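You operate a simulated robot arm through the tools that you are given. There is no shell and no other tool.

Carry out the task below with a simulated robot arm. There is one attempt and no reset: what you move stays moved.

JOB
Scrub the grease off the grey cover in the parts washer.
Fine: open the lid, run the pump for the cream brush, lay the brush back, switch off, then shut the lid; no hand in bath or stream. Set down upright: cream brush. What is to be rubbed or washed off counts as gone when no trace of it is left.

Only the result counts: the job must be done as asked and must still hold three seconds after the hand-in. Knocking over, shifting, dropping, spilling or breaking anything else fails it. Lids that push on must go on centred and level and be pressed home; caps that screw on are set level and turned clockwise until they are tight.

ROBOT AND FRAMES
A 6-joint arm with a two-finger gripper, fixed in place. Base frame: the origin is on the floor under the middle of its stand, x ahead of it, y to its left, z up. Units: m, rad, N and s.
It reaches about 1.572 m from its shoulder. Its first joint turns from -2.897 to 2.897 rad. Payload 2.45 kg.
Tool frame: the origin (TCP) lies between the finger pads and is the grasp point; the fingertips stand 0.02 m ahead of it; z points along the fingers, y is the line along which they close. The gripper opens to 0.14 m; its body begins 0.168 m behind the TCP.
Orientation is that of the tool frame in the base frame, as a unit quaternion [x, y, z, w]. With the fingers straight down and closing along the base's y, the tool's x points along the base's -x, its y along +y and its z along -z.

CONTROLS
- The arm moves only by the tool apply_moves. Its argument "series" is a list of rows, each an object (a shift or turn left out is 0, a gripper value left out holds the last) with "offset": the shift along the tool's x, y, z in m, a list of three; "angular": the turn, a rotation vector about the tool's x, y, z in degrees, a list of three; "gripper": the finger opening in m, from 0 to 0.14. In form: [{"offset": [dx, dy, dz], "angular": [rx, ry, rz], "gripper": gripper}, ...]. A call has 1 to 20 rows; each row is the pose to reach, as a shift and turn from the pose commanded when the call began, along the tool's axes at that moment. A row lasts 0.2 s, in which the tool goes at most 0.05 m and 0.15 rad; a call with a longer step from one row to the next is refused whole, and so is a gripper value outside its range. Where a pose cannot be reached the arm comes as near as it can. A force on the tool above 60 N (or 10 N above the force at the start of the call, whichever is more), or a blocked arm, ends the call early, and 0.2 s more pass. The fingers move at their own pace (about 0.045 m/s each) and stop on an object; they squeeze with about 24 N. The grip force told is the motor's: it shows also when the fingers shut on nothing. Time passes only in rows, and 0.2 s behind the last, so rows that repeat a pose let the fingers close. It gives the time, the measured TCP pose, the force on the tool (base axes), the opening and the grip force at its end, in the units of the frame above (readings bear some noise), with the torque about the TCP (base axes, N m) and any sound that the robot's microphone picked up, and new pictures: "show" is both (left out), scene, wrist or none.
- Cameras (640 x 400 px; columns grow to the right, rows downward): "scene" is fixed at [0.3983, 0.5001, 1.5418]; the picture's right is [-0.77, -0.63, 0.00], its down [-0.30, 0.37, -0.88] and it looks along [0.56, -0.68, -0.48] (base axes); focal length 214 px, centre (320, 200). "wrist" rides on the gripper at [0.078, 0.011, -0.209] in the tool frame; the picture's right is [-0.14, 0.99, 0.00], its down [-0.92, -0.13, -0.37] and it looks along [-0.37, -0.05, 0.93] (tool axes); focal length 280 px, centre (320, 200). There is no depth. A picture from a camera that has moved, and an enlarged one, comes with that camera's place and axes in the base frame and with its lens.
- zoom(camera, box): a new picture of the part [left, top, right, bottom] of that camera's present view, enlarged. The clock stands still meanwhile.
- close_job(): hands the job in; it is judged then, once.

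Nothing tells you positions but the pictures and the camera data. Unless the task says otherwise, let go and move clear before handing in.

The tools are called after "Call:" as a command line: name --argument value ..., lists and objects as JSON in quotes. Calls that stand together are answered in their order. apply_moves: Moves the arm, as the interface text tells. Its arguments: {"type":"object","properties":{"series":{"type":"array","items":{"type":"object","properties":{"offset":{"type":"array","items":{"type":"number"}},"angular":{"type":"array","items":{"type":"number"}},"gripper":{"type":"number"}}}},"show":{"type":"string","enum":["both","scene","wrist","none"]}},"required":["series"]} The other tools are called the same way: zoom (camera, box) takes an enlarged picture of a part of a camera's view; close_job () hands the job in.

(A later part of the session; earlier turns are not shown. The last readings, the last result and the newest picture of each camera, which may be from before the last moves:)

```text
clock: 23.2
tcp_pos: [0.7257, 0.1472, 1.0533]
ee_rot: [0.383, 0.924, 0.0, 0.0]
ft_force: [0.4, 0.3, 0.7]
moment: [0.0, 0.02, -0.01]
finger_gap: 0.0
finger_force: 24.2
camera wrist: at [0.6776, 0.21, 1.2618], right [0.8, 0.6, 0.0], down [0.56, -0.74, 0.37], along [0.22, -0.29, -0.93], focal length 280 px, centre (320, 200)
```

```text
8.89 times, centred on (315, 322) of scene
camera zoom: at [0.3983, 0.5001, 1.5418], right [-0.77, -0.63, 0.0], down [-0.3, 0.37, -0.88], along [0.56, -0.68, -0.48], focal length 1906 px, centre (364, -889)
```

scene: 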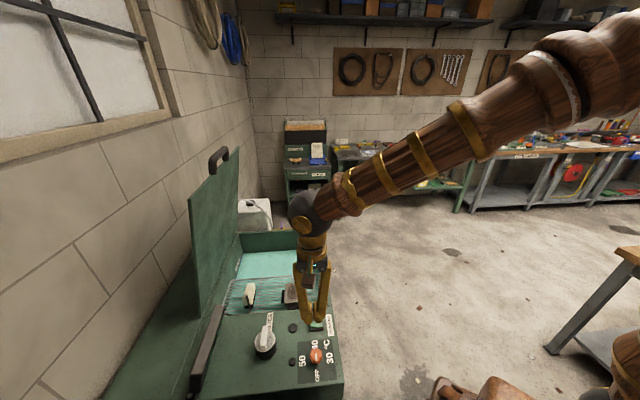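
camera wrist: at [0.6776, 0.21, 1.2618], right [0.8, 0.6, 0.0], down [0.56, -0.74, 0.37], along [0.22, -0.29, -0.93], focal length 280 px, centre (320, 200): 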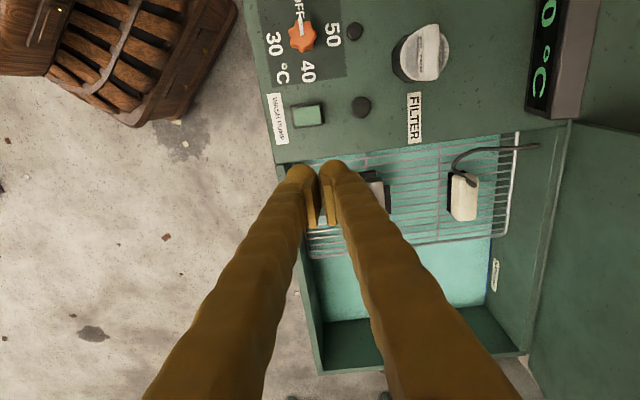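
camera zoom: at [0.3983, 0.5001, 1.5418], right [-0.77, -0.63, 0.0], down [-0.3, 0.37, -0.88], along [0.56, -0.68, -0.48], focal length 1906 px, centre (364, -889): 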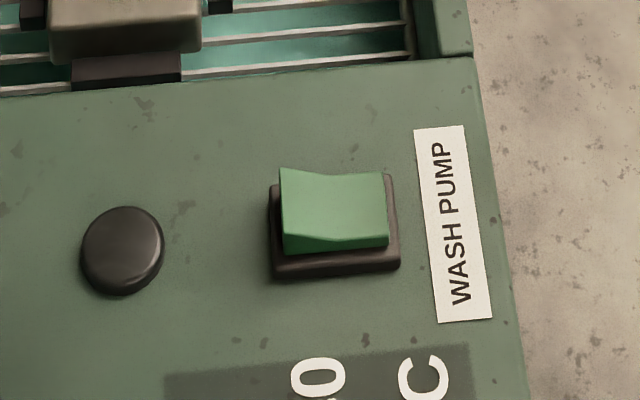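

The rocker's raised side is the one toward the wall; its centre is about (0.686, 0.168). I'll come over that side with one fingertip, the other fingertip clear over the panel.

Call:
apply_moves --series '[{"offset": [0.0142, 0.0057, 0.045]}, {"offset": [0.0283, 0.0113, 0.09]}, {"offset": [0.0425, 0.017, 0.13]}, {"offset": [0.0425, 0.017, 0.163]}]' --show "both"

Call:
zoom --camera "scene" --box '[270, 290, 350, 345]'

```text
clock: 24.2
tcp_pos: [0.7093, 0.1893, 0.8905]
ee_rot: [0.382, 0.924, 0.001, 0.001]
ft_force: [-0.2, -0.8, -1.4]
moment: [0.04, -0.01, -0.02]
finger_gap: 0.0
finger_force: 24.0
camera wrist: at [0.6613, 0.2523, 1.0988], right [0.8, 0.6, 0.0], down [0.56, -0.74, 0.37], along [0.22, -0.29, -0.93], focal length 280 px, centre (320, 200)
```

scene: 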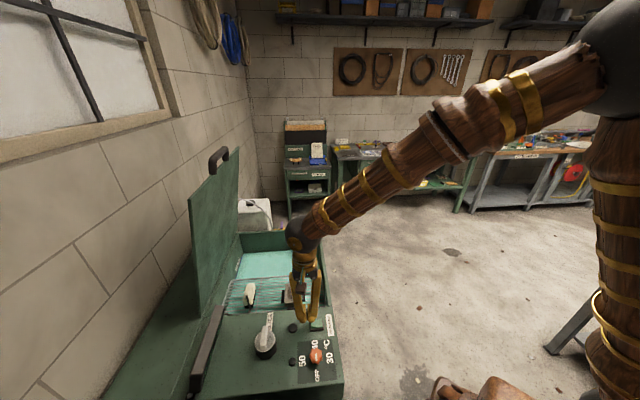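
wrist: 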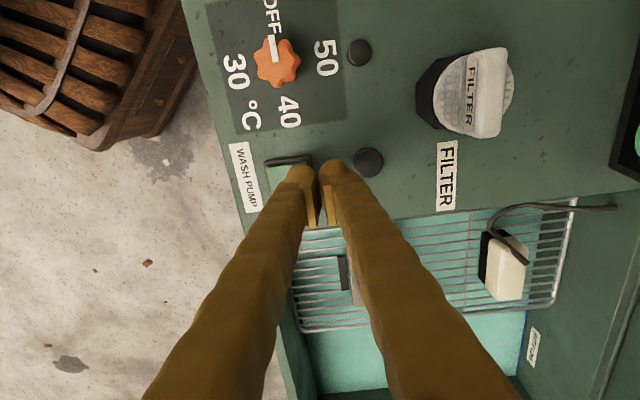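

```text
7.27 times, centred on (310, 318) of scene
camera zoom: at [0.3983, 0.5001, 1.5418], right [-0.77, -0.63, 0.0], down [-0.3, 0.37, -0.88], along [0.56, -0.68, -0.48], focal length 1560 px, centre (393, -654)
```

zoom: 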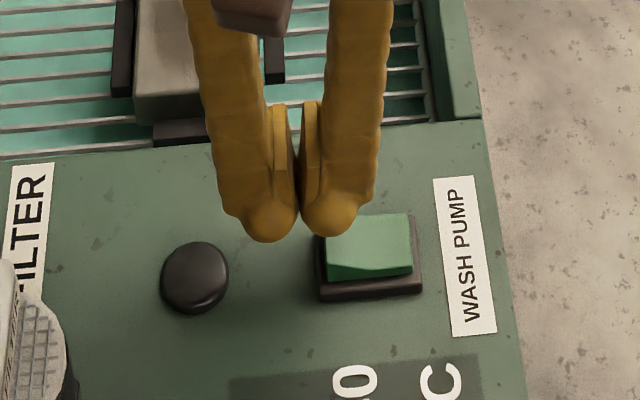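

The fingertip hovers above the raised side of the rocker. I'll press down in small steps.

Call:
apply_moves --series '[{"offset": [0, 0, 0.01]}, {"offset": [0, 0, 0.018]}, {"offset": [0, 0, 0.024]}, {"offset": [0, 0, 0.028]}, {"offset": [0, 0, 0.032]}]' --show "both"

Call:
zoom --camera "scene" --box '[270, 290, 350, 345]'

```text
clock: 25.4
tcp_pos: [0.7088, 0.1902, 0.8568]
ee_rot: [0.383, 0.924, 0.001, 0.001]
ft_force: [-0.4, -0.5, -1.0]
moment: [0.0, 0.0, -0.05]
finger_gap: 0.0
finger_force: 24.4
camera wrist: at [0.6612, 0.2517, 1.0656], right [0.8, 0.6, 0.0], down [0.56, -0.74, 0.37], along [0.22, -0.29, -0.93], focal length 280 px, centre (320, 200)
```

scene: 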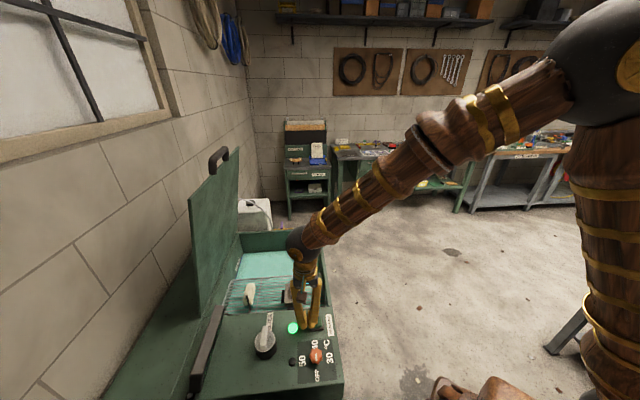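
wrist: 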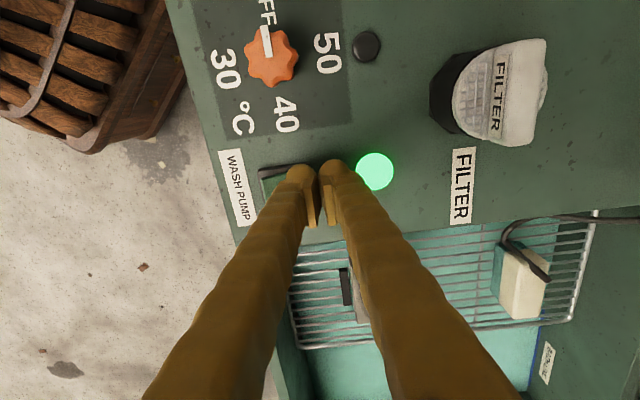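

```text
7.27 times, centred on (310, 318) of scene
camera zoom: at [0.3983, 0.5001, 1.5418], right [-0.77, -0.63, 0.0], down [-0.3, 0.37, -0.88], along [0.56, -0.68, -0.48], focal length 1560 px, centre (393, -654)
```

zoom: 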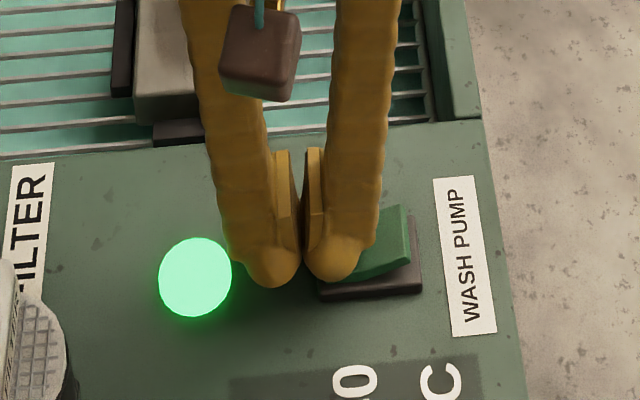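

The indicator light by the rocker came on, so the pump is running. I'll zoom on the brush from here before lifting off.

Call:
zoom --camera "wrist" --box '[470, 200, 610, 340]'

Call:
zoom --camera "scene" --box '[225, 270, 275, 315]'

```text
2.86 times, centred on (540, 270) of wrist
camera zoom: at [0.6612, 0.2517, 1.0656], right [0.8, 0.6, 0.0], down [0.56, -0.74, 0.37], along [0.22, -0.29, -0.93], focal length 801 px, centre (-309, 0)
```

zoom: 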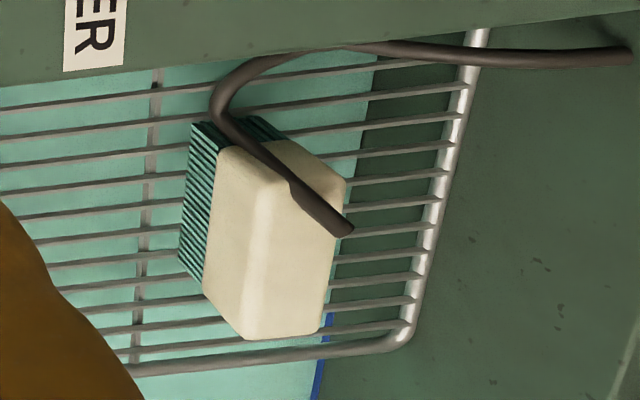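

```text
8.89 times, centred on (250, 292) of scene
camera zoom: at [0.3983, 0.5001, 1.5418], right [-0.77, -0.63, 0.0], down [-0.3, 0.37, -0.88], along [0.56, -0.68, -0.48], focal length 1906 px, centre (942, -622)
```

zoom: 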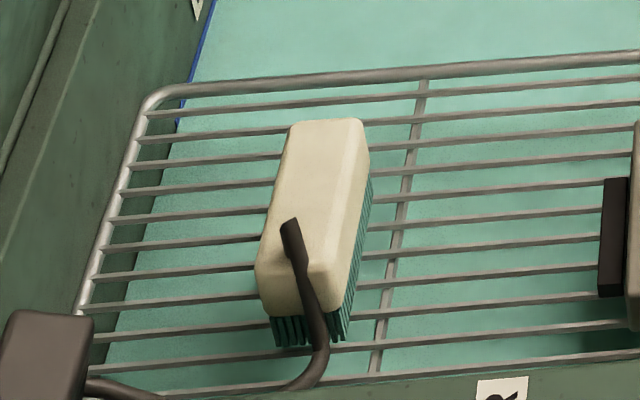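

The rocker is on, and the brush stands upright: top about z 0.78, centre about (1.013, 0.222), 9 cm long along the washer, about 4.5 cm wide. I'll lift off the rocker and hover above it with the hand leaning 10° away from the open lid.

Call:
apply_moves --series '[{"offset": [0, 0, -0.045]}, {"offset": [0, 0, -0.09]}, {"offset": [0, 0, -0.135]}, {"offset": [-0.027, 0.03, -0.14], "gripper": 0.08}, {"offset": [-0.055, 0.06, -0.14], "angular": [-2, 0, 0]}, {"offset": [-0.082, 0.09, -0.14], "angular": [-4, 0, 0]}, {"offset": [-0.109, 0.121, -0.14], "angular": [-6, 0, 0]}, {"offset": [-0.137, 0.151, -0.14], "angular": [-8, 0, 0]}, {"offset": [-0.164, 0.181, -0.14], "angular": [-10, 0, 0]}, {"offset": [-0.1915, 0.2116, -0.14], "angular": [-10, 0, 0]}]' --show "both"

Call:
zoom --camera "wrist" --box '[220, 60, 420, 200]'

Call:
zoom --camera "scene" --box '[180, 190, 340, 330]'

```text
clock: 27.6
tcp_pos: [0.9943, 0.2023, 0.998]
ee_rot: [0.381, 0.92, 0.082, 0.034]
ft_force: [0.9, -0.4, 0.9]
moment: [-0.01, -0.03, 0.02]
finger_gap: 0.0802
finger_force: 0.0
camera wrist: at [0.9199, 0.2394, 1.2049], right [0.79, 0.59, 0.18], down [0.52, -0.79, 0.34], along [0.34, -0.18, -0.92], focal length 280 px, centre (320, 200)
```

scene: 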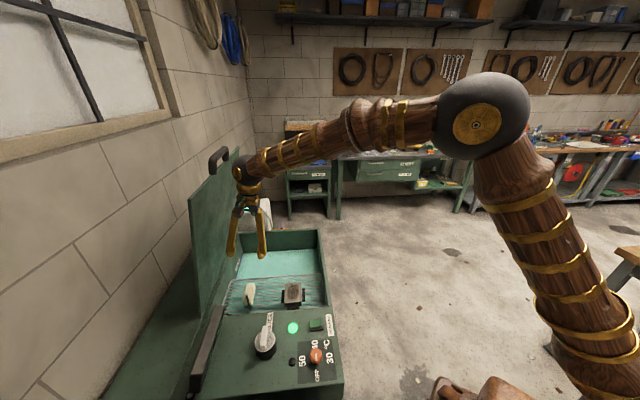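
wrist: 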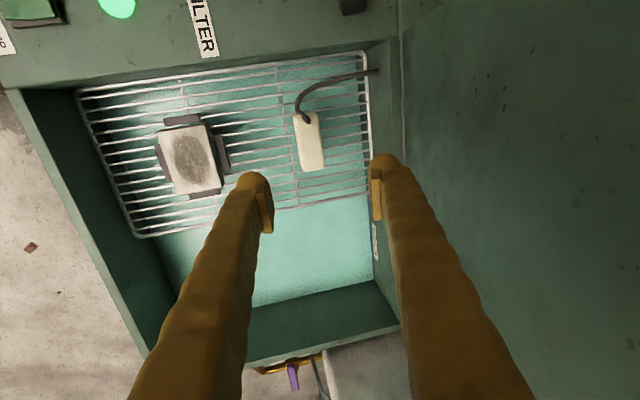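

```text
2.86 times, centred on (320, 130) of wrist
camera zoom: at [0.9199, 0.2394, 1.2049], right [0.79, 0.59, 0.18], down [0.52, -0.79, 0.34], along [0.34, -0.18, -0.92], focal length 801 px, centre (320, 400)
```

zoom: 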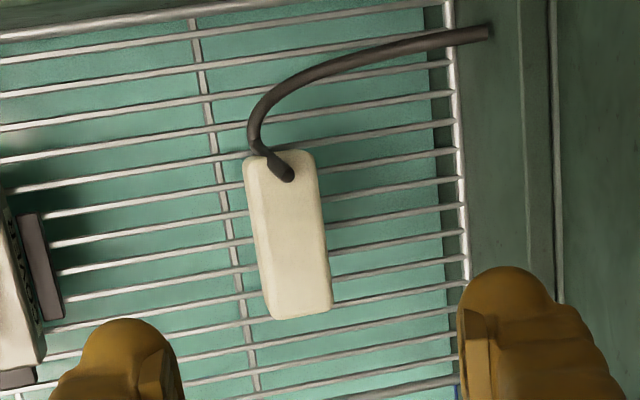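

```text
2.86 times, centred on (260, 260) of scene
camera zoom: at [0.3983, 0.5001, 1.5418], right [-0.77, -0.63, 0.0], down [-0.3, 0.37, -0.88], along [0.56, -0.68, -0.48], focal length 613 px, centre (491, 29)
```

zoom: 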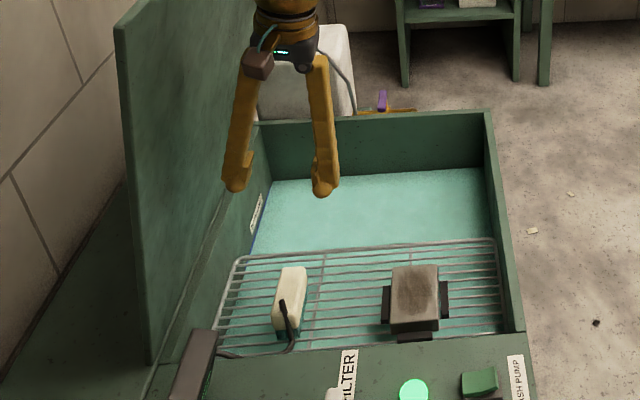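

The brush top centre in tool coordinates is about (0.003, -0.017) sideways and 0.22 m ahead, with its long axis parallel to tool x. I'll descend along the tilted tool axis and close on its body above the bristles.

Call:
apply_moves --series '[{"offset": [0.0032, -0.0168, 0.02]}, {"offset": [0.0032, -0.0168, 0.06]}, {"offset": [0.0032, -0.0168, 0.1]}, {"offset": [0.0032, -0.0168, 0.14]}, {"offset": [0.0032, -0.0168, 0.17]}, {"offset": [0.0032, -0.0168, 0.195]}]' --show "both"

Call:
zoom --camera "wrist" --box '[220, 80, 420, 220]'

Call:
zoom --camera "scene" --box '[200, 230, 320, 320]'

```text
clock: 29.0
tcp_pos: [1.0039, 0.2188, 0.8031]
ee_rot: [0.382, 0.92, 0.082, 0.034]
ft_force: [0.6, -0.1, 0.5]
moment: [-0.03, -0.02, 0.04]
finger_gap: 0.0797
finger_force: 0.0
camera wrist: at [0.9288, 0.2553, 1.0108], right [0.79, 0.59, 0.18], down [0.52, -0.79, 0.34], along [0.34, -0.18, -0.92], focal length 280 px, centre (320, 200)
```

scene: 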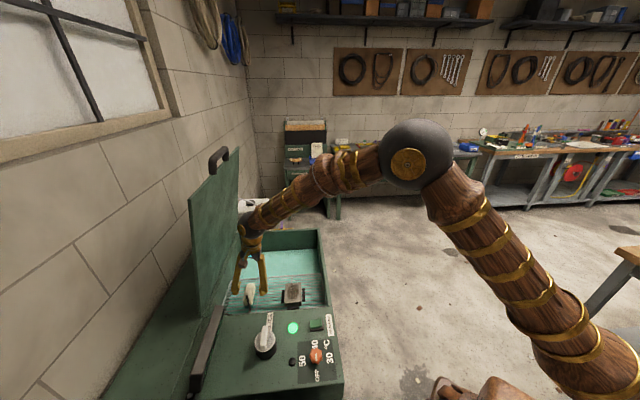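
wrist: 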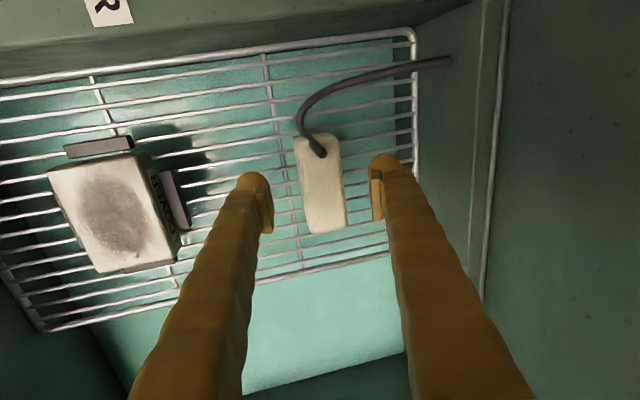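

```text
2.86 times, centred on (320, 150) of wrist
camera zoom: at [0.9288, 0.2553, 1.0108], right [0.79, 0.59, 0.18], down [0.52, -0.79, 0.34], along [0.34, -0.18, -0.92], focal length 801 px, centre (320, 343)
```

zoom: 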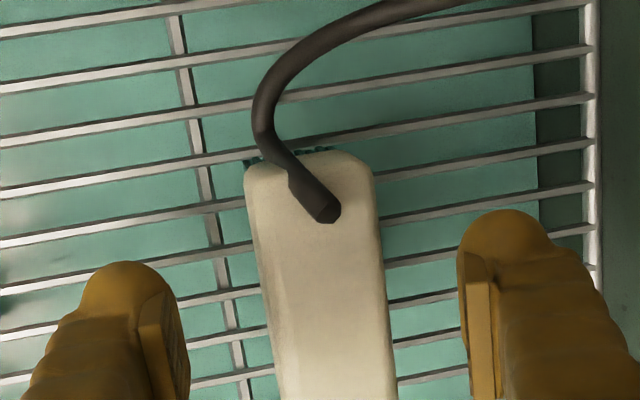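

```text
4.44 times, centred on (260, 275) of scene
camera zoom: at [0.3983, 0.5001, 1.5418], right [-0.77, -0.63, 0.0], down [-0.3, 0.37, -0.88], along [0.56, -0.68, -0.48], focal length 953 px, centre (587, -133)
```

zoom: 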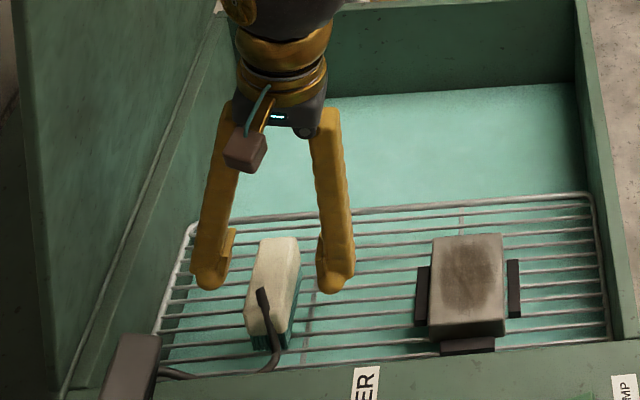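

The brush is centred between the fingers with its top about 2.4 cm ahead of the TCP. I'll go down another 3.6 cm and close.

Call:
apply_moves --series '[{"offset": [0, 0.0008, 0.015]}, {"offset": [0, 0.0008, 0.028]}, {"offset": [0, 0.0008, 0.036]}, {"offset": [0, 0.0008, 0.036], "gripper": 0.06}, {"offset": [0, 0.0008, 0.036], "gripper": 0.05}, {"offset": [0, 0.0008, 0.036], "gripper": 0.03}, {"offset": [0, 0.0008, 0.036], "gripper": 0.0}, {"offset": [0, 0.0008, 0.036], "gripper": 0.0}]' --show "both"

Call:
zoom --camera "wrist" --box '[220, 80, 420, 220]'

Call:
zoom --camera "scene" --box '[200, 230, 320, 320]'

```text
clock: 30.8
tcp_pos: [1.0076, 0.2239, 0.7687]
ee_rot: [0.381, 0.92, 0.082, 0.034]
ft_force: [-0.1, 0.1, -1.6]
moment: [-0.01, 0.02, 0.01]
finger_gap: 0.0348
finger_force: 24.2
camera wrist: at [0.934, 0.2589, 0.9754], right [0.79, 0.59, 0.17], down [0.52, -0.79, 0.34], along [0.34, -0.18, -0.92], focal length 280 px, centre (320, 200)
```

scene: 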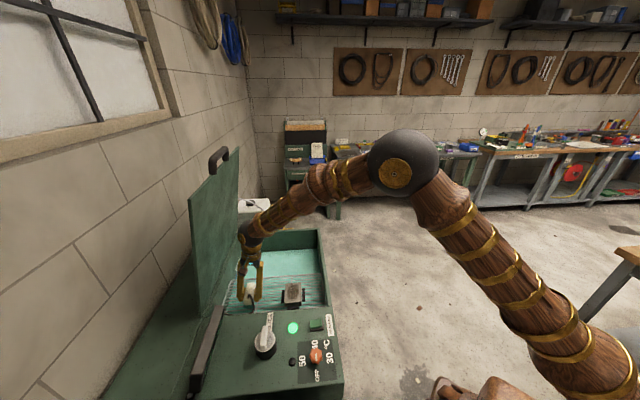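
wrist: 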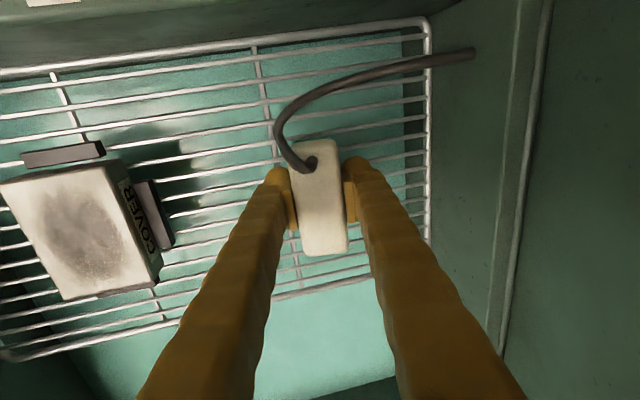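

```text
2.86 times, centred on (320, 150) of wrist
camera zoom: at [0.934, 0.2589, 0.9754], right [0.79, 0.59, 0.17], down [0.52, -0.79, 0.34], along [0.34, -0.18, -0.92], focal length 801 px, centre (320, 343)
```

zoom: 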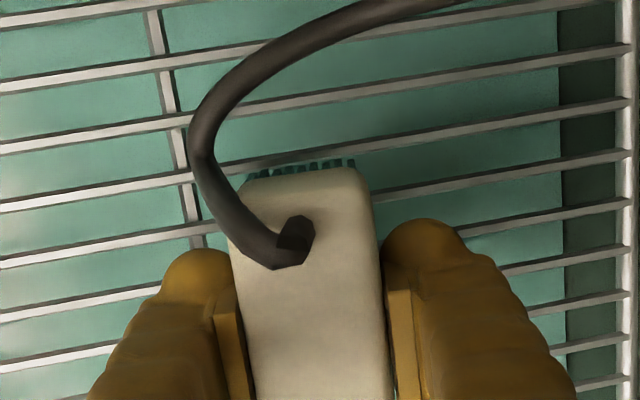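

```text
4.44 times, centred on (260, 275) of scene
camera zoom: at [0.3983, 0.5001, 1.5418], right [-0.77, -0.63, 0.0], down [-0.3, 0.37, -0.88], along [0.56, -0.68, -0.48], focal length 953 px, centre (587, -133)
```

zoom: 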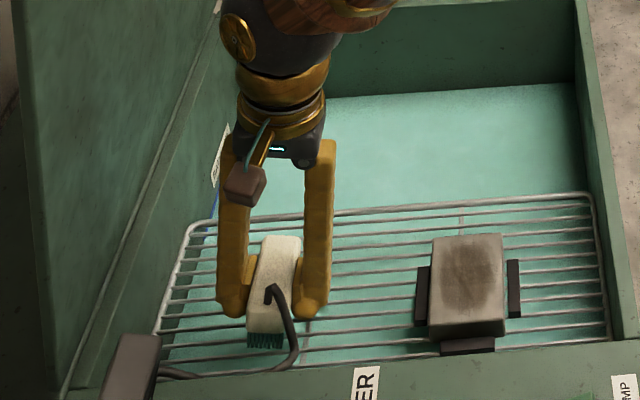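

The brush is held (gap 0.035). Before lifting I'll zoom on the cover to pin down its height and corners.

Call:
zoom --camera "wrist" --box '[0, 120, 220, 320]'

Call:
zoom --camera "scene" --box '[270, 270, 320, 315]'

```text
2.00 times, centred on (110, 220) of wrist
camera zoom: at [0.934, 0.2589, 0.9754], right [0.79, 0.59, 0.17], down [0.52, -0.79, 0.34], along [0.34, -0.18, -0.92], focal length 561 px, centre (740, 160)
```

zoom: 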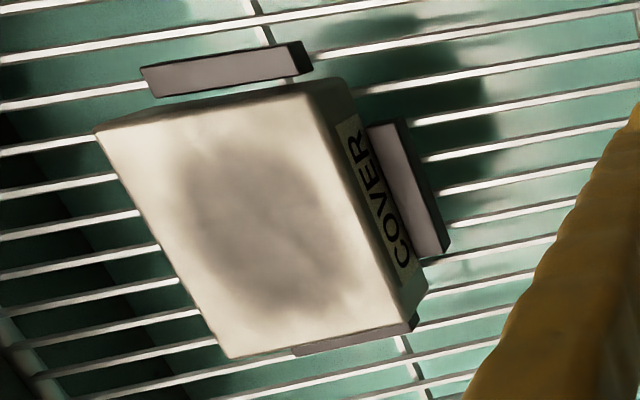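

```text
8.89 times, centred on (295, 292) of scene
camera zoom: at [0.3983, 0.5001, 1.5418], right [-0.77, -0.63, 0.0], down [-0.3, 0.37, -0.88], along [0.56, -0.68, -0.48], focal length 1906 px, centre (542, -622)
```

zoom: 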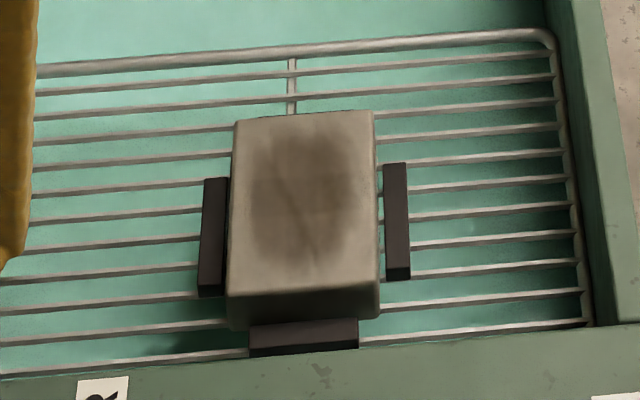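

The cover's top face is about 7 × 10 cm, centred near (0.880, 0.094, 0.76), straight across from the brush (0.18 m toward the front). I'll lift the brush 7 cm and check how it hangs.

Call:
apply_moves --series '[{"offset": [0, 0.0035, -0.0197]}, {"offset": [0, 0.0078, -0.0443]}, {"offset": [0, 0.0121, -0.069]}, {"offset": [0, 0.0121, -0.069]}]' --show "both"

Call:
zoom --camera "wrist" --box '[220, 80, 420, 280]'

Call:
zoom --camera "scene" --box '[210, 230, 310, 310]'

```text
clock: 31.8
tcp_pos: [1.0085, 0.2231, 0.837]
ee_rot: [0.382, 0.92, 0.081, 0.035]
ft_force: [-0.1, -0.7, -0.2]
moment: [0.0, 0.04, -0.03]
finger_gap: 0.0348
finger_force: 24.0
camera wrist: at [0.9348, 0.2598, 1.0447], right [0.79, 0.59, 0.17], down [0.52, -0.79, 0.34], along [0.34, -0.18, -0.92], focal length 280 px, centre (320, 200)
```

scene: 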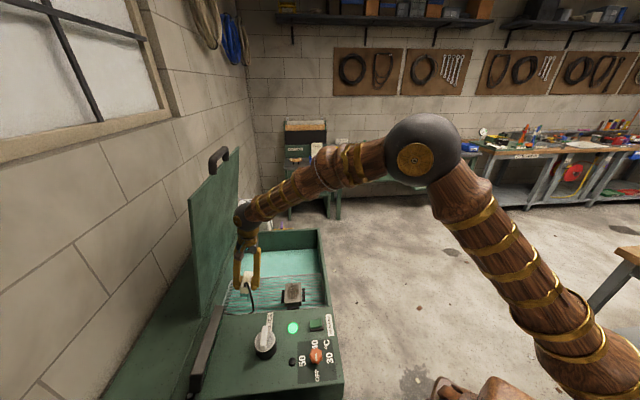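
wrist: 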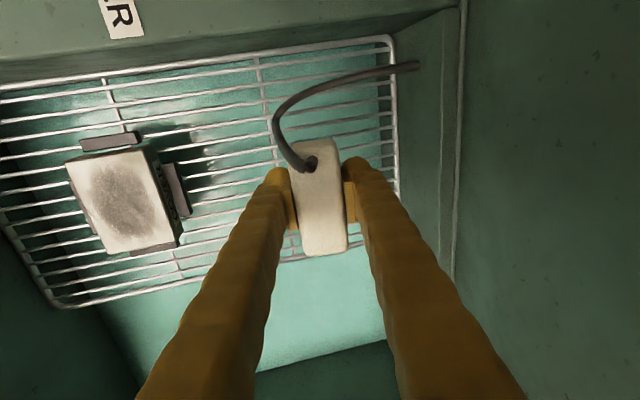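

```text
2.00 times, centred on (320, 180) of wrist
camera zoom: at [0.9348, 0.2598, 1.0447], right [0.79, 0.59, 0.17], down [0.52, -0.79, 0.34], along [0.34, -0.18, -0.92], focal length 561 px, centre (320, 240)
```

zoom: 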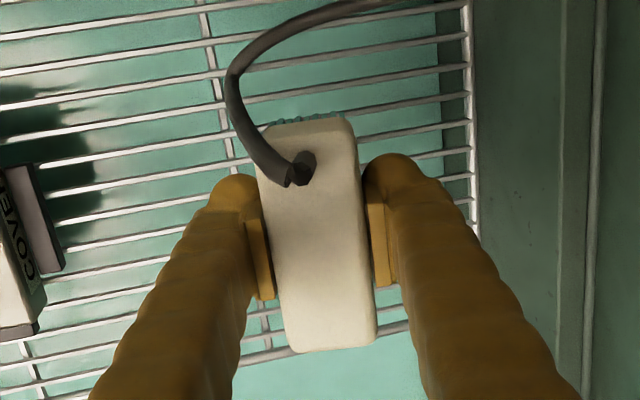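

```text
5.00 times, centred on (260, 270) of scene
camera zoom: at [0.3983, 0.5001, 1.5418], right [-0.77, -0.63, 0.0], down [-0.3, 0.37, -0.88], along [0.56, -0.68, -0.48], focal length 1072 px, centre (620, -150)
```

zoom: 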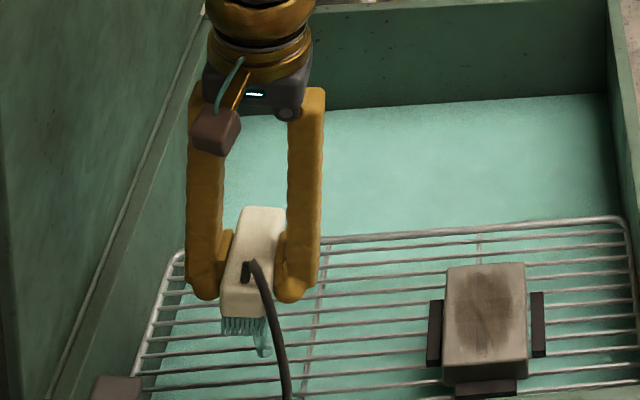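

The brush hangs aligned with the fingers and solvent is running from its bristles. I'll carry it across over the cover and level it (tool straight down) about 5 cm above.

Call:
apply_moves --series '[{"offset": [0, -0.02, -0.03]}, {"offset": [0, -0.055, -0.042], "angular": [2, 0, 0]}, {"offset": [-0.001, -0.095, -0.048], "angular": [5, 0, 0]}, {"offset": [-0.001, -0.135, -0.054], "angular": [8, 0, 0]}, {"offset": [-0.0016, -0.1748, -0.0593], "angular": [10, 0, 0]}, {"offset": [-0.0016, -0.1748, -0.0593], "angular": [10, 0, 0]}]' --show "both"

Call:
zoom --camera "wrist" --box '[220, 80, 420, 280]'

Call:
zoom --camera "scene" --box '[240, 240, 340, 320]'

```text
clock: 33.2
tcp_pos: [0.88, 0.0938, 0.8609]
ee_rot: [0.383, 0.924, 0.0, 0.001]
ft_force: [-0.5, 1.1, -1.0]
moment: [-0.01, -0.01, 0.0]
finger_gap: 0.0347
finger_force: 24.4
camera wrist: at [0.8319, 0.1558, 1.0697], right [0.8, 0.6, 0.0], down [0.56, -0.74, 0.37], along [0.22, -0.29, -0.93], focal length 280 px, centre (320, 200)
```

scene: 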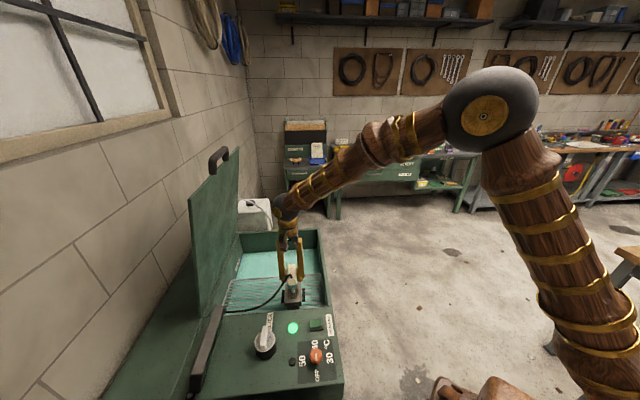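
wrist: 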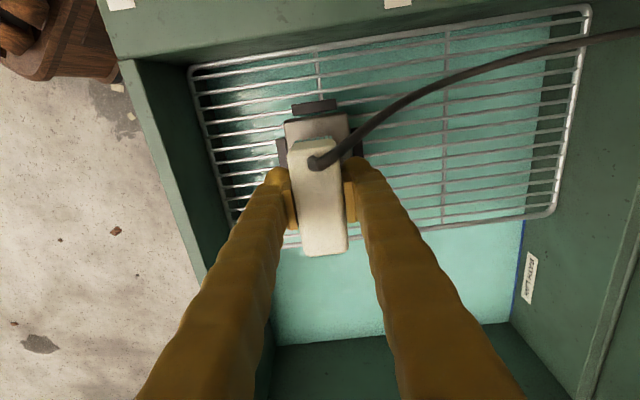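

```text
2.00 times, centred on (320, 180) of wrist
camera zoom: at [0.8319, 0.1558, 1.0697], right [0.8, 0.6, 0.0], down [0.56, -0.74, 0.37], along [0.22, -0.29, -0.93], focal length 561 px, centre (320, 240)
```

zoom: 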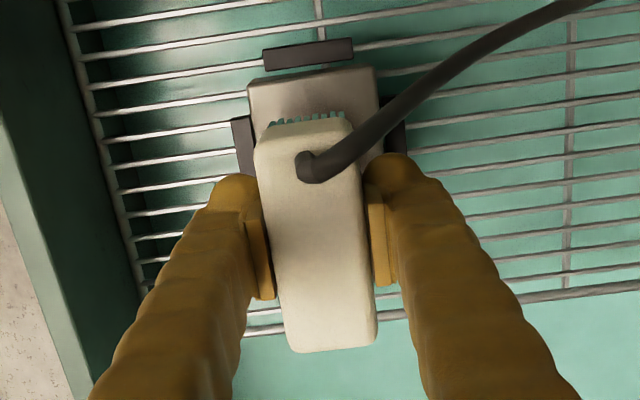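

```text
5.00 times, centred on (290, 280) of scene
camera zoom: at [0.3983, 0.5001, 1.5418], right [-0.77, -0.63, 0.0], down [-0.3, 0.37, -0.88], along [0.56, -0.68, -0.48], focal length 1072 px, centre (470, -200)
```

zoom: 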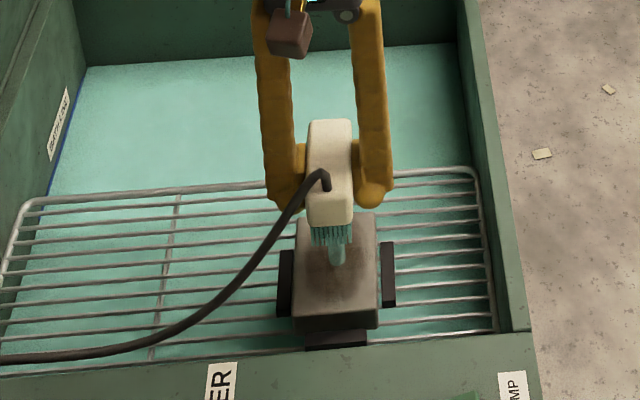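

The brush is level above the cover with the stream landing on it. I'll lower it gently toward contact.

Call:
apply_moves --series '[{"offset": [0, 0, 0.02]}, {"offset": [0, 0, 0.035]}, {"offset": [0, 0, 0.042]}, {"offset": [0, 0, 0.046]}, {"offset": [0, 0, 0.046]}]' --show "wrist"

Call:
zoom --camera "scene" --box '[260, 260, 330, 320]'

```text
clock: 34.4
tcp_pos: [0.8804, 0.0921, 0.8178]
ee_rot: [0.383, 0.924, 0.001, 0.001]
ft_force: [-1.0, -0.1, -0.1]
moment: [-0.01, -0.01, 0.01]
finger_gap: 0.0347
finger_force: 24.3
camera wrist: at [0.8327, 0.1546, 1.0262], right [0.8, 0.6, 0.0], down [0.56, -0.74, 0.37], along [0.22, -0.29, -0.93], focal length 280 px, centre (320, 200)
```

wrist: 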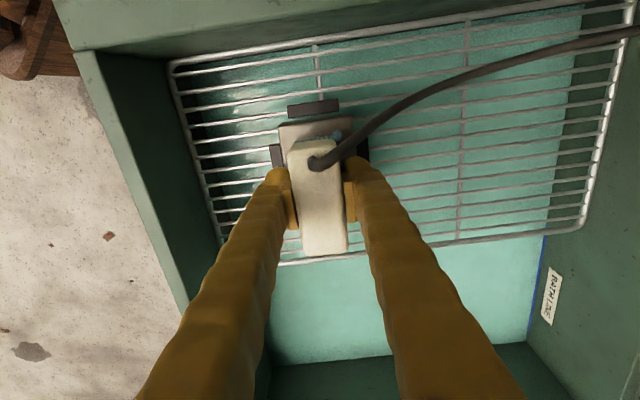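

```text
6.67 times, centred on (295, 290) of scene
camera zoom: at [0.3983, 0.5001, 1.5418], right [-0.77, -0.63, 0.0], down [-0.3, 0.37, -0.88], along [0.56, -0.68, -0.48], focal length 1430 px, centre (487, -400)
```

zoom: 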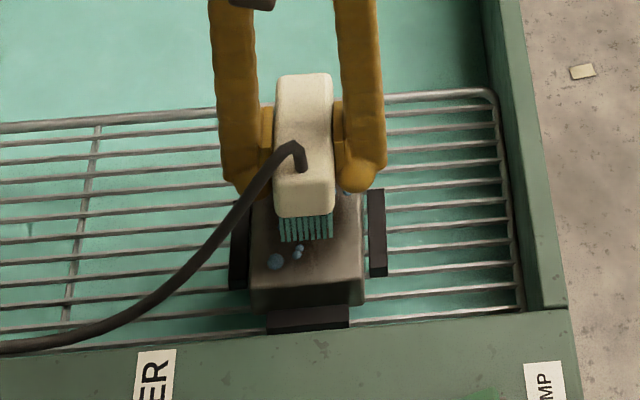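

Call:
apply_moves --series '[{"offset": [0, 0, 0.003]}, {"offset": [0, 0, 0.006]}, {"offset": [0, 0, 0.008]}]' --show "none"

Call:
zoom --camera "scene" --box '[260, 260, 330, 320]'

```text
clock: 35.2
tcp_pos: [0.8805, 0.0911, 0.8113]
ee_rot: [0.382, 0.924, 0.002, 0.001]
ft_force: [-0.1, 0.8, -1.1]
moment: [0.02, 0.0, 0.0]
finger_gap: 0.0349
finger_force: 23.8
```

```text
6.67 times, centred on (295, 290) of scene
camera zoom: at [0.3983, 0.5001, 1.5418], right [-0.77, -0.63, 0.0], down [-0.3, 0.37, -0.88], along [0.56, -0.68, -0.48], focal length 1430 px, centre (487, -400)
```

zoom: 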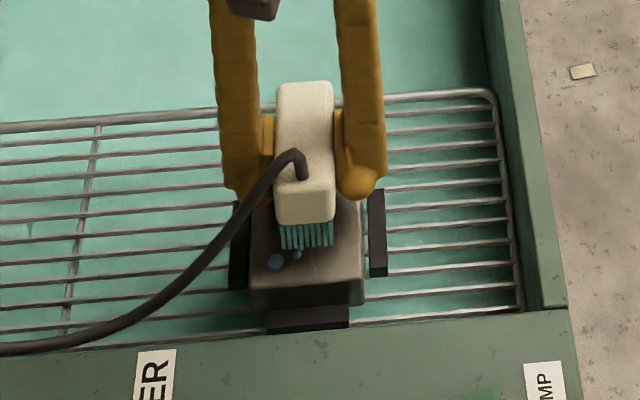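

Call:
apply_moves --series '[{"offset": [0, 0, 0.002]}, {"offset": [0, 0, 0.004]}, {"offset": [0, 0, 0.006]}, {"offset": [0, 0, 0.006]}]' --show "wrist"

Call:
zoom --camera "scene" --box '[260, 260, 330, 320]'

Call:
zoom --camera "wrist" --box '[240, 80, 400, 280]'

```text
clock: 36.2
tcp_pos: [0.8811, 0.092, 0.8041]
ee_rot: [0.383, 0.924, 0.0, 0.001]
ft_force: [0.6, 0.2, -0.5]
moment: [0.0, -0.01, 0.0]
finger_gap: 0.0347
finger_force: 24.0
camera wrist: at [0.8332, 0.1547, 1.0134], right [0.8, 0.6, 0.0], down [0.56, -0.74, 0.37], along [0.22, -0.29, -0.93], focal length 280 px, centre (320, 200)
```

wrist: 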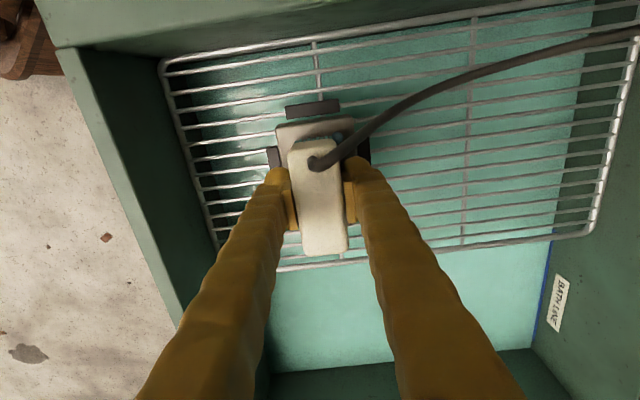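

```text
6.67 times, centred on (295, 290) of scene
camera zoom: at [0.3983, 0.5001, 1.5418], right [-0.77, -0.63, 0.0], down [-0.3, 0.37, -0.88], along [0.56, -0.68, -0.48], focal length 1430 px, centre (487, -400)
```

zoom: 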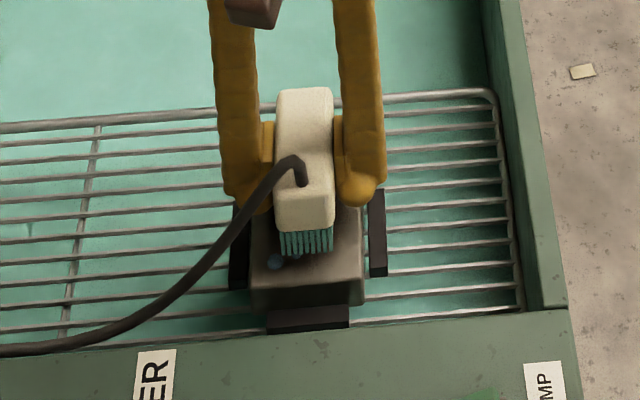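

```text
2.00 times, centred on (320, 180) of wrist
camera zoom: at [0.8332, 0.1547, 1.0134], right [0.8, 0.6, 0.0], down [0.56, -0.74, 0.37], along [0.22, -0.29, -0.93], focal length 561 px, centre (320, 240)
```

zoom: 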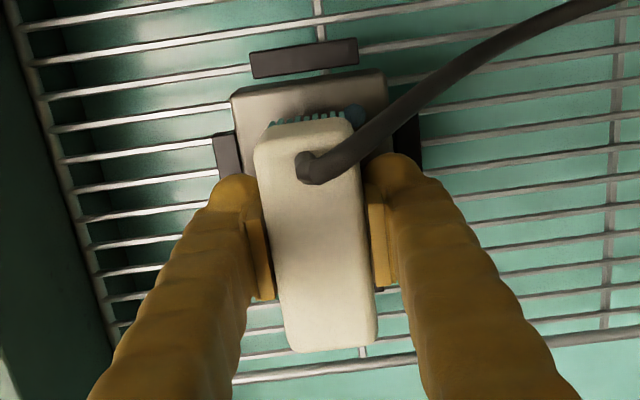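

No force yet, though the bristle ends look right at the cover's surface. I'll go a few more millimetres to feel contact.

Call:
apply_moves --series '[{"offset": [0, 0, 0.001]}, {"offset": [0, 0, 0.002]}, {"offset": [0, 0, 0.003]}, {"offset": [0, 0, 0.003]}]' --show "none"

Call:
zoom --camera "scene" --box '[260, 260, 330, 320]'

```text
clock: 37.2
tcp_pos: [0.8813, 0.0922, 0.8017]
ee_rot: [0.383, 0.924, 0.002, 0.002]
ft_force: [-0.1, -0.6, -0.3]
moment: [0.03, 0.02, 0.04]
finger_gap: 0.0349
finger_force: 23.9
```

```text
6.67 times, centred on (295, 290) of scene
camera zoom: at [0.3983, 0.5001, 1.5418], right [-0.77, -0.63, 0.0], down [-0.3, 0.37, -0.88], along [0.56, -0.68, -0.48], focal length 1430 px, centre (487, -400)
```

zoom: 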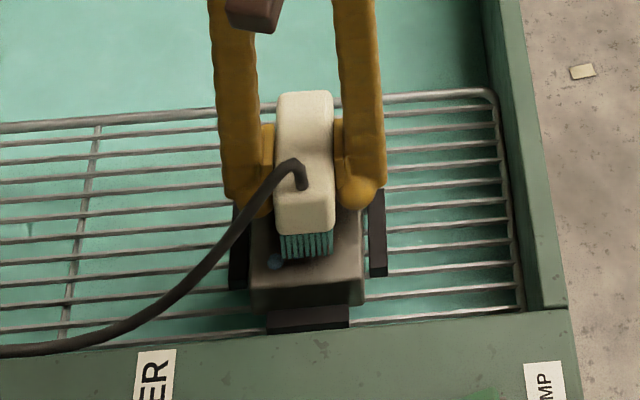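

Call:
apply_moves --series '[{"offset": [0, 0, 0.001]}, {"offset": [0, 0, 0.002]}, {"offset": [0, 0, 0.003]}, {"offset": [0, 0, 0.003]}]' --show "none"

Call:
zoom --camera "scene" --box '[260, 260, 330, 320]'

```text
clock: 38.2
tcp_pos: [0.8827, 0.0911, 0.7986]
ee_rot: [0.382, 0.924, 0.001, 0.001]
ft_force: [-0.1, 0.0, -0.9]
moment: [0.01, 0.0, -0.02]
finger_gap: 0.0347
finger_force: 24.0
```

```text
6.67 times, centred on (295, 290) of scene
camera zoom: at [0.3983, 0.5001, 1.5418], right [-0.77, -0.63, 0.0], down [-0.3, 0.37, -0.88], along [0.56, -0.68, -0.48], focal length 1430 px, centre (487, -400)
```

zoom: 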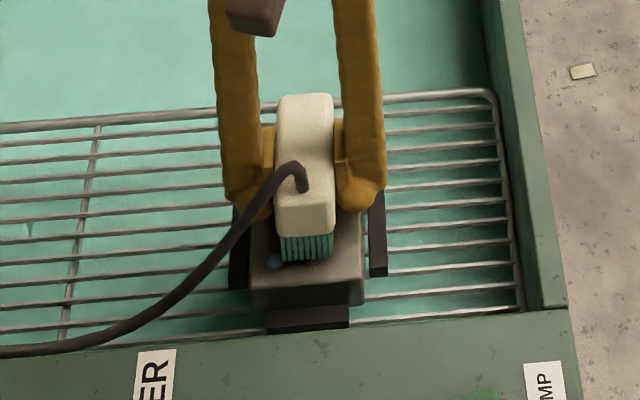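

Call:
apply_moves --series '[{"offset": [0, 0, 0.001]}, {"offset": [0, 0, 0.002]}, {"offset": [0, 0, 0.003]}, {"offset": [0, 0, 0.004]}, {"offset": [0, 0, 0.004]}]' --show "none"

Call:
zoom --camera "scene" --box '[260, 260, 330, 320]'

Call:
zoom --camera "wrist" --box '[260, 80, 380, 180]'

```text
clock: 39.4
tcp_pos: [0.8812, 0.0916, 0.7946]
ee_rot: [0.382, 0.924, 0.0, 0.002]
ft_force: [-0.5, -0.3, -0.3]
moment: [0.0, 0.03, 0.0]
finger_gap: 0.0345
finger_force: 24.0
```

```text
6.67 times, centred on (295, 290) of scene
camera zoom: at [0.3983, 0.5001, 1.5418], right [-0.77, -0.63, 0.0], down [-0.3, 0.37, -0.88], along [0.56, -0.68, -0.48], focal length 1430 px, centre (487, -400)
```

zoom: 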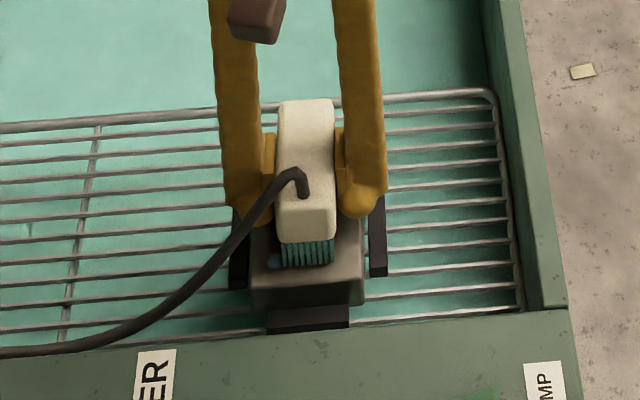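

```text
4.00 times, centred on (320, 130) of wrist
camera zoom: at [0.8325, 0.155, 1.0039], right [0.8, 0.6, 0.0], down [0.56, -0.74, 0.37], along [0.22, -0.29, -0.93], focal length 1122 px, centre (320, 480)
```

zoom: 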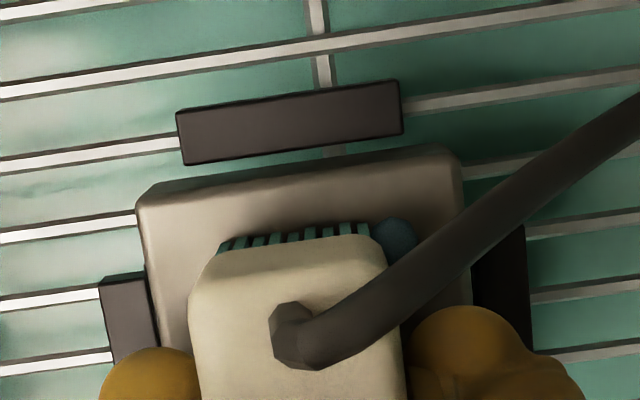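

Call:
apply_moves --series '[{"offset": [0, 0, 0.001]}, {"offset": [0, 0, 0.002]}, {"offset": [0, 0, 0.003]}, {"offset": [0, 0, 0.004]}, {"offset": [0, 0, 0.004]}]' --show "none"

Call:
zoom --camera "scene" --box '[275, 275, 315, 310]'

```text
clock: 40.6
tcp_pos: [0.8812, 0.0916, 0.7914]
ee_rot: [0.382, 0.924, 0.001, 0.002]
ft_force: [-2.7, -4.3, 18.1]
moment: [-0.11, 0.12, 0.01]
finger_gap: 0.0346
finger_force: 24.2
```

```text
11.43 times, centred on (295, 292) of scene
camera zoom: at [0.3983, 0.5001, 1.5418], right [-0.77, -0.63, 0.0], down [-0.3, 0.37, -0.88], along [0.56, -0.68, -0.48], focal length 2451 px, centre (606, -857)
```

zoom: 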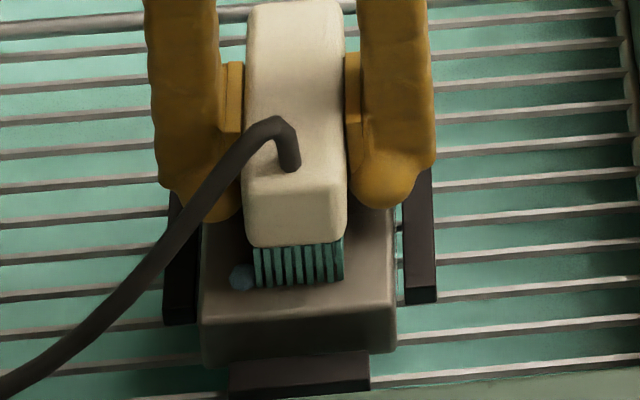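

Contact: 18 N upward, bristles on the cover, fingers clear above it. I'll ease off slightly and scrub with short strokes over the whole face.

Call:
apply_moves --series '[{"offset": [0, 0.01, -0.0005]}, {"offset": [0, 0.022, -0.0005]}, {"offset": [0, 0, -0.0005]}, {"offset": [0, -0.022, -0.0005]}, {"offset": [0, 0, -0.0005]}, {"offset": [0, 0.022, -0.0005]}, {"offset": [0, 0, -0.0005]}, {"offset": [0, -0.022, -0.0005]}, {"offset": [0.012, -0.022, -0.0005]}, {"offset": [0.012, 0, -0.0005]}, {"offset": [0.012, 0.022, -0.0005]}, {"offset": [0.012, 0, -0.0005]}, {"offset": [0.012, -0.022, -0.0005]}, {"offset": [0, -0.022, -0.0005]}, {"offset": [-0.012, -0.022, -0.0005]}, {"offset": [-0.012, 0, -0.0005]}, {"offset": [-0.012, 0.022, -0.0005]}, {"offset": [-0.012, 0, -0.0005]}, {"offset": [-0.012, -0.022, -0.0005]}, {"offset": [0, 0, -0.0005]}]' --show "both"

Call:
zoom --camera "scene" --box '[275, 270, 315, 310]'

Call:
zoom --camera "wrist" --box '[240, 80, 400, 280]'

```text
clock: 44.8
tcp_pos: [0.8813, 0.0922, 0.7928]
ee_rot: [0.382, 0.924, 0.001, 0.0]
ft_force: [0.8, -0.2, -0.3]
moment: [0.03, 0.04, 0.0]
finger_gap: 0.0343
finger_force: 24.0
camera wrist: at [0.8335, 0.1551, 1.0015], right [0.8, 0.6, 0.0], down [0.56, -0.74, 0.37], along [0.22, -0.29, -0.93], focal length 280 px, centre (320, 200)
```

scene: 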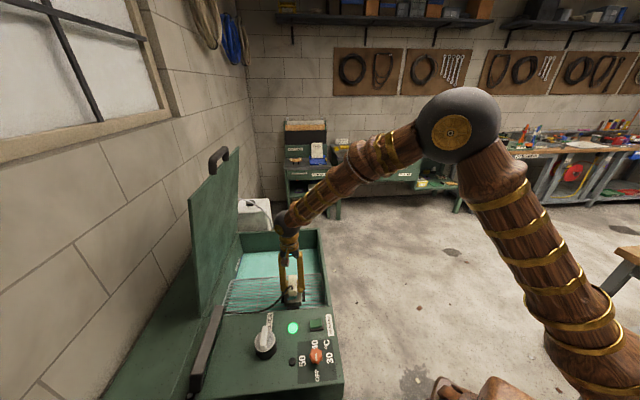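
wrist: 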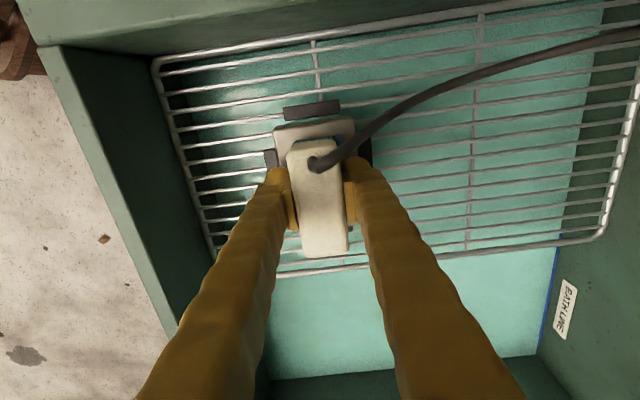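

```text
10.00 times, centred on (295, 290) of scene
camera zoom: at [0.3983, 0.5001, 1.5418], right [-0.77, -0.63, 0.0], down [-0.3, 0.37, -0.88], along [0.56, -0.68, -0.48], focal length 2145 px, centre (570, -700)
```

zoom: 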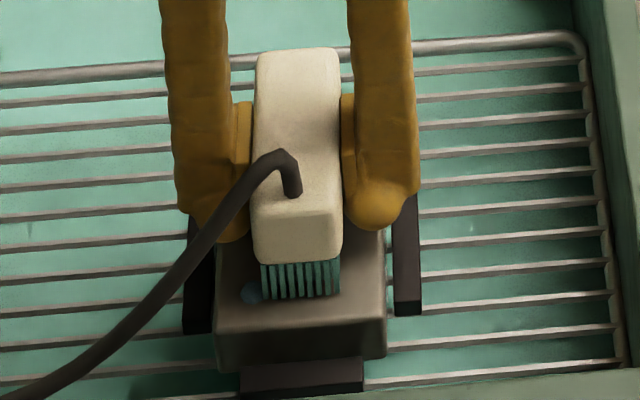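

```text
2.00 times, centred on (320, 180) of wrist
camera zoom: at [0.8335, 0.1551, 1.0015], right [0.8, 0.6, 0.0], down [0.56, -0.74, 0.37], along [0.22, -0.29, -0.93], focal length 561 px, centre (320, 240)
```

zoom: 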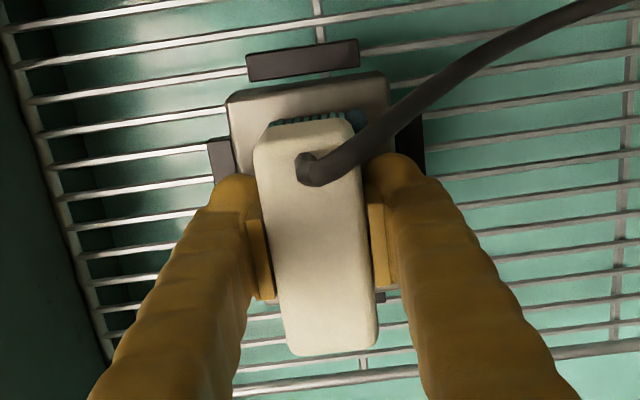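

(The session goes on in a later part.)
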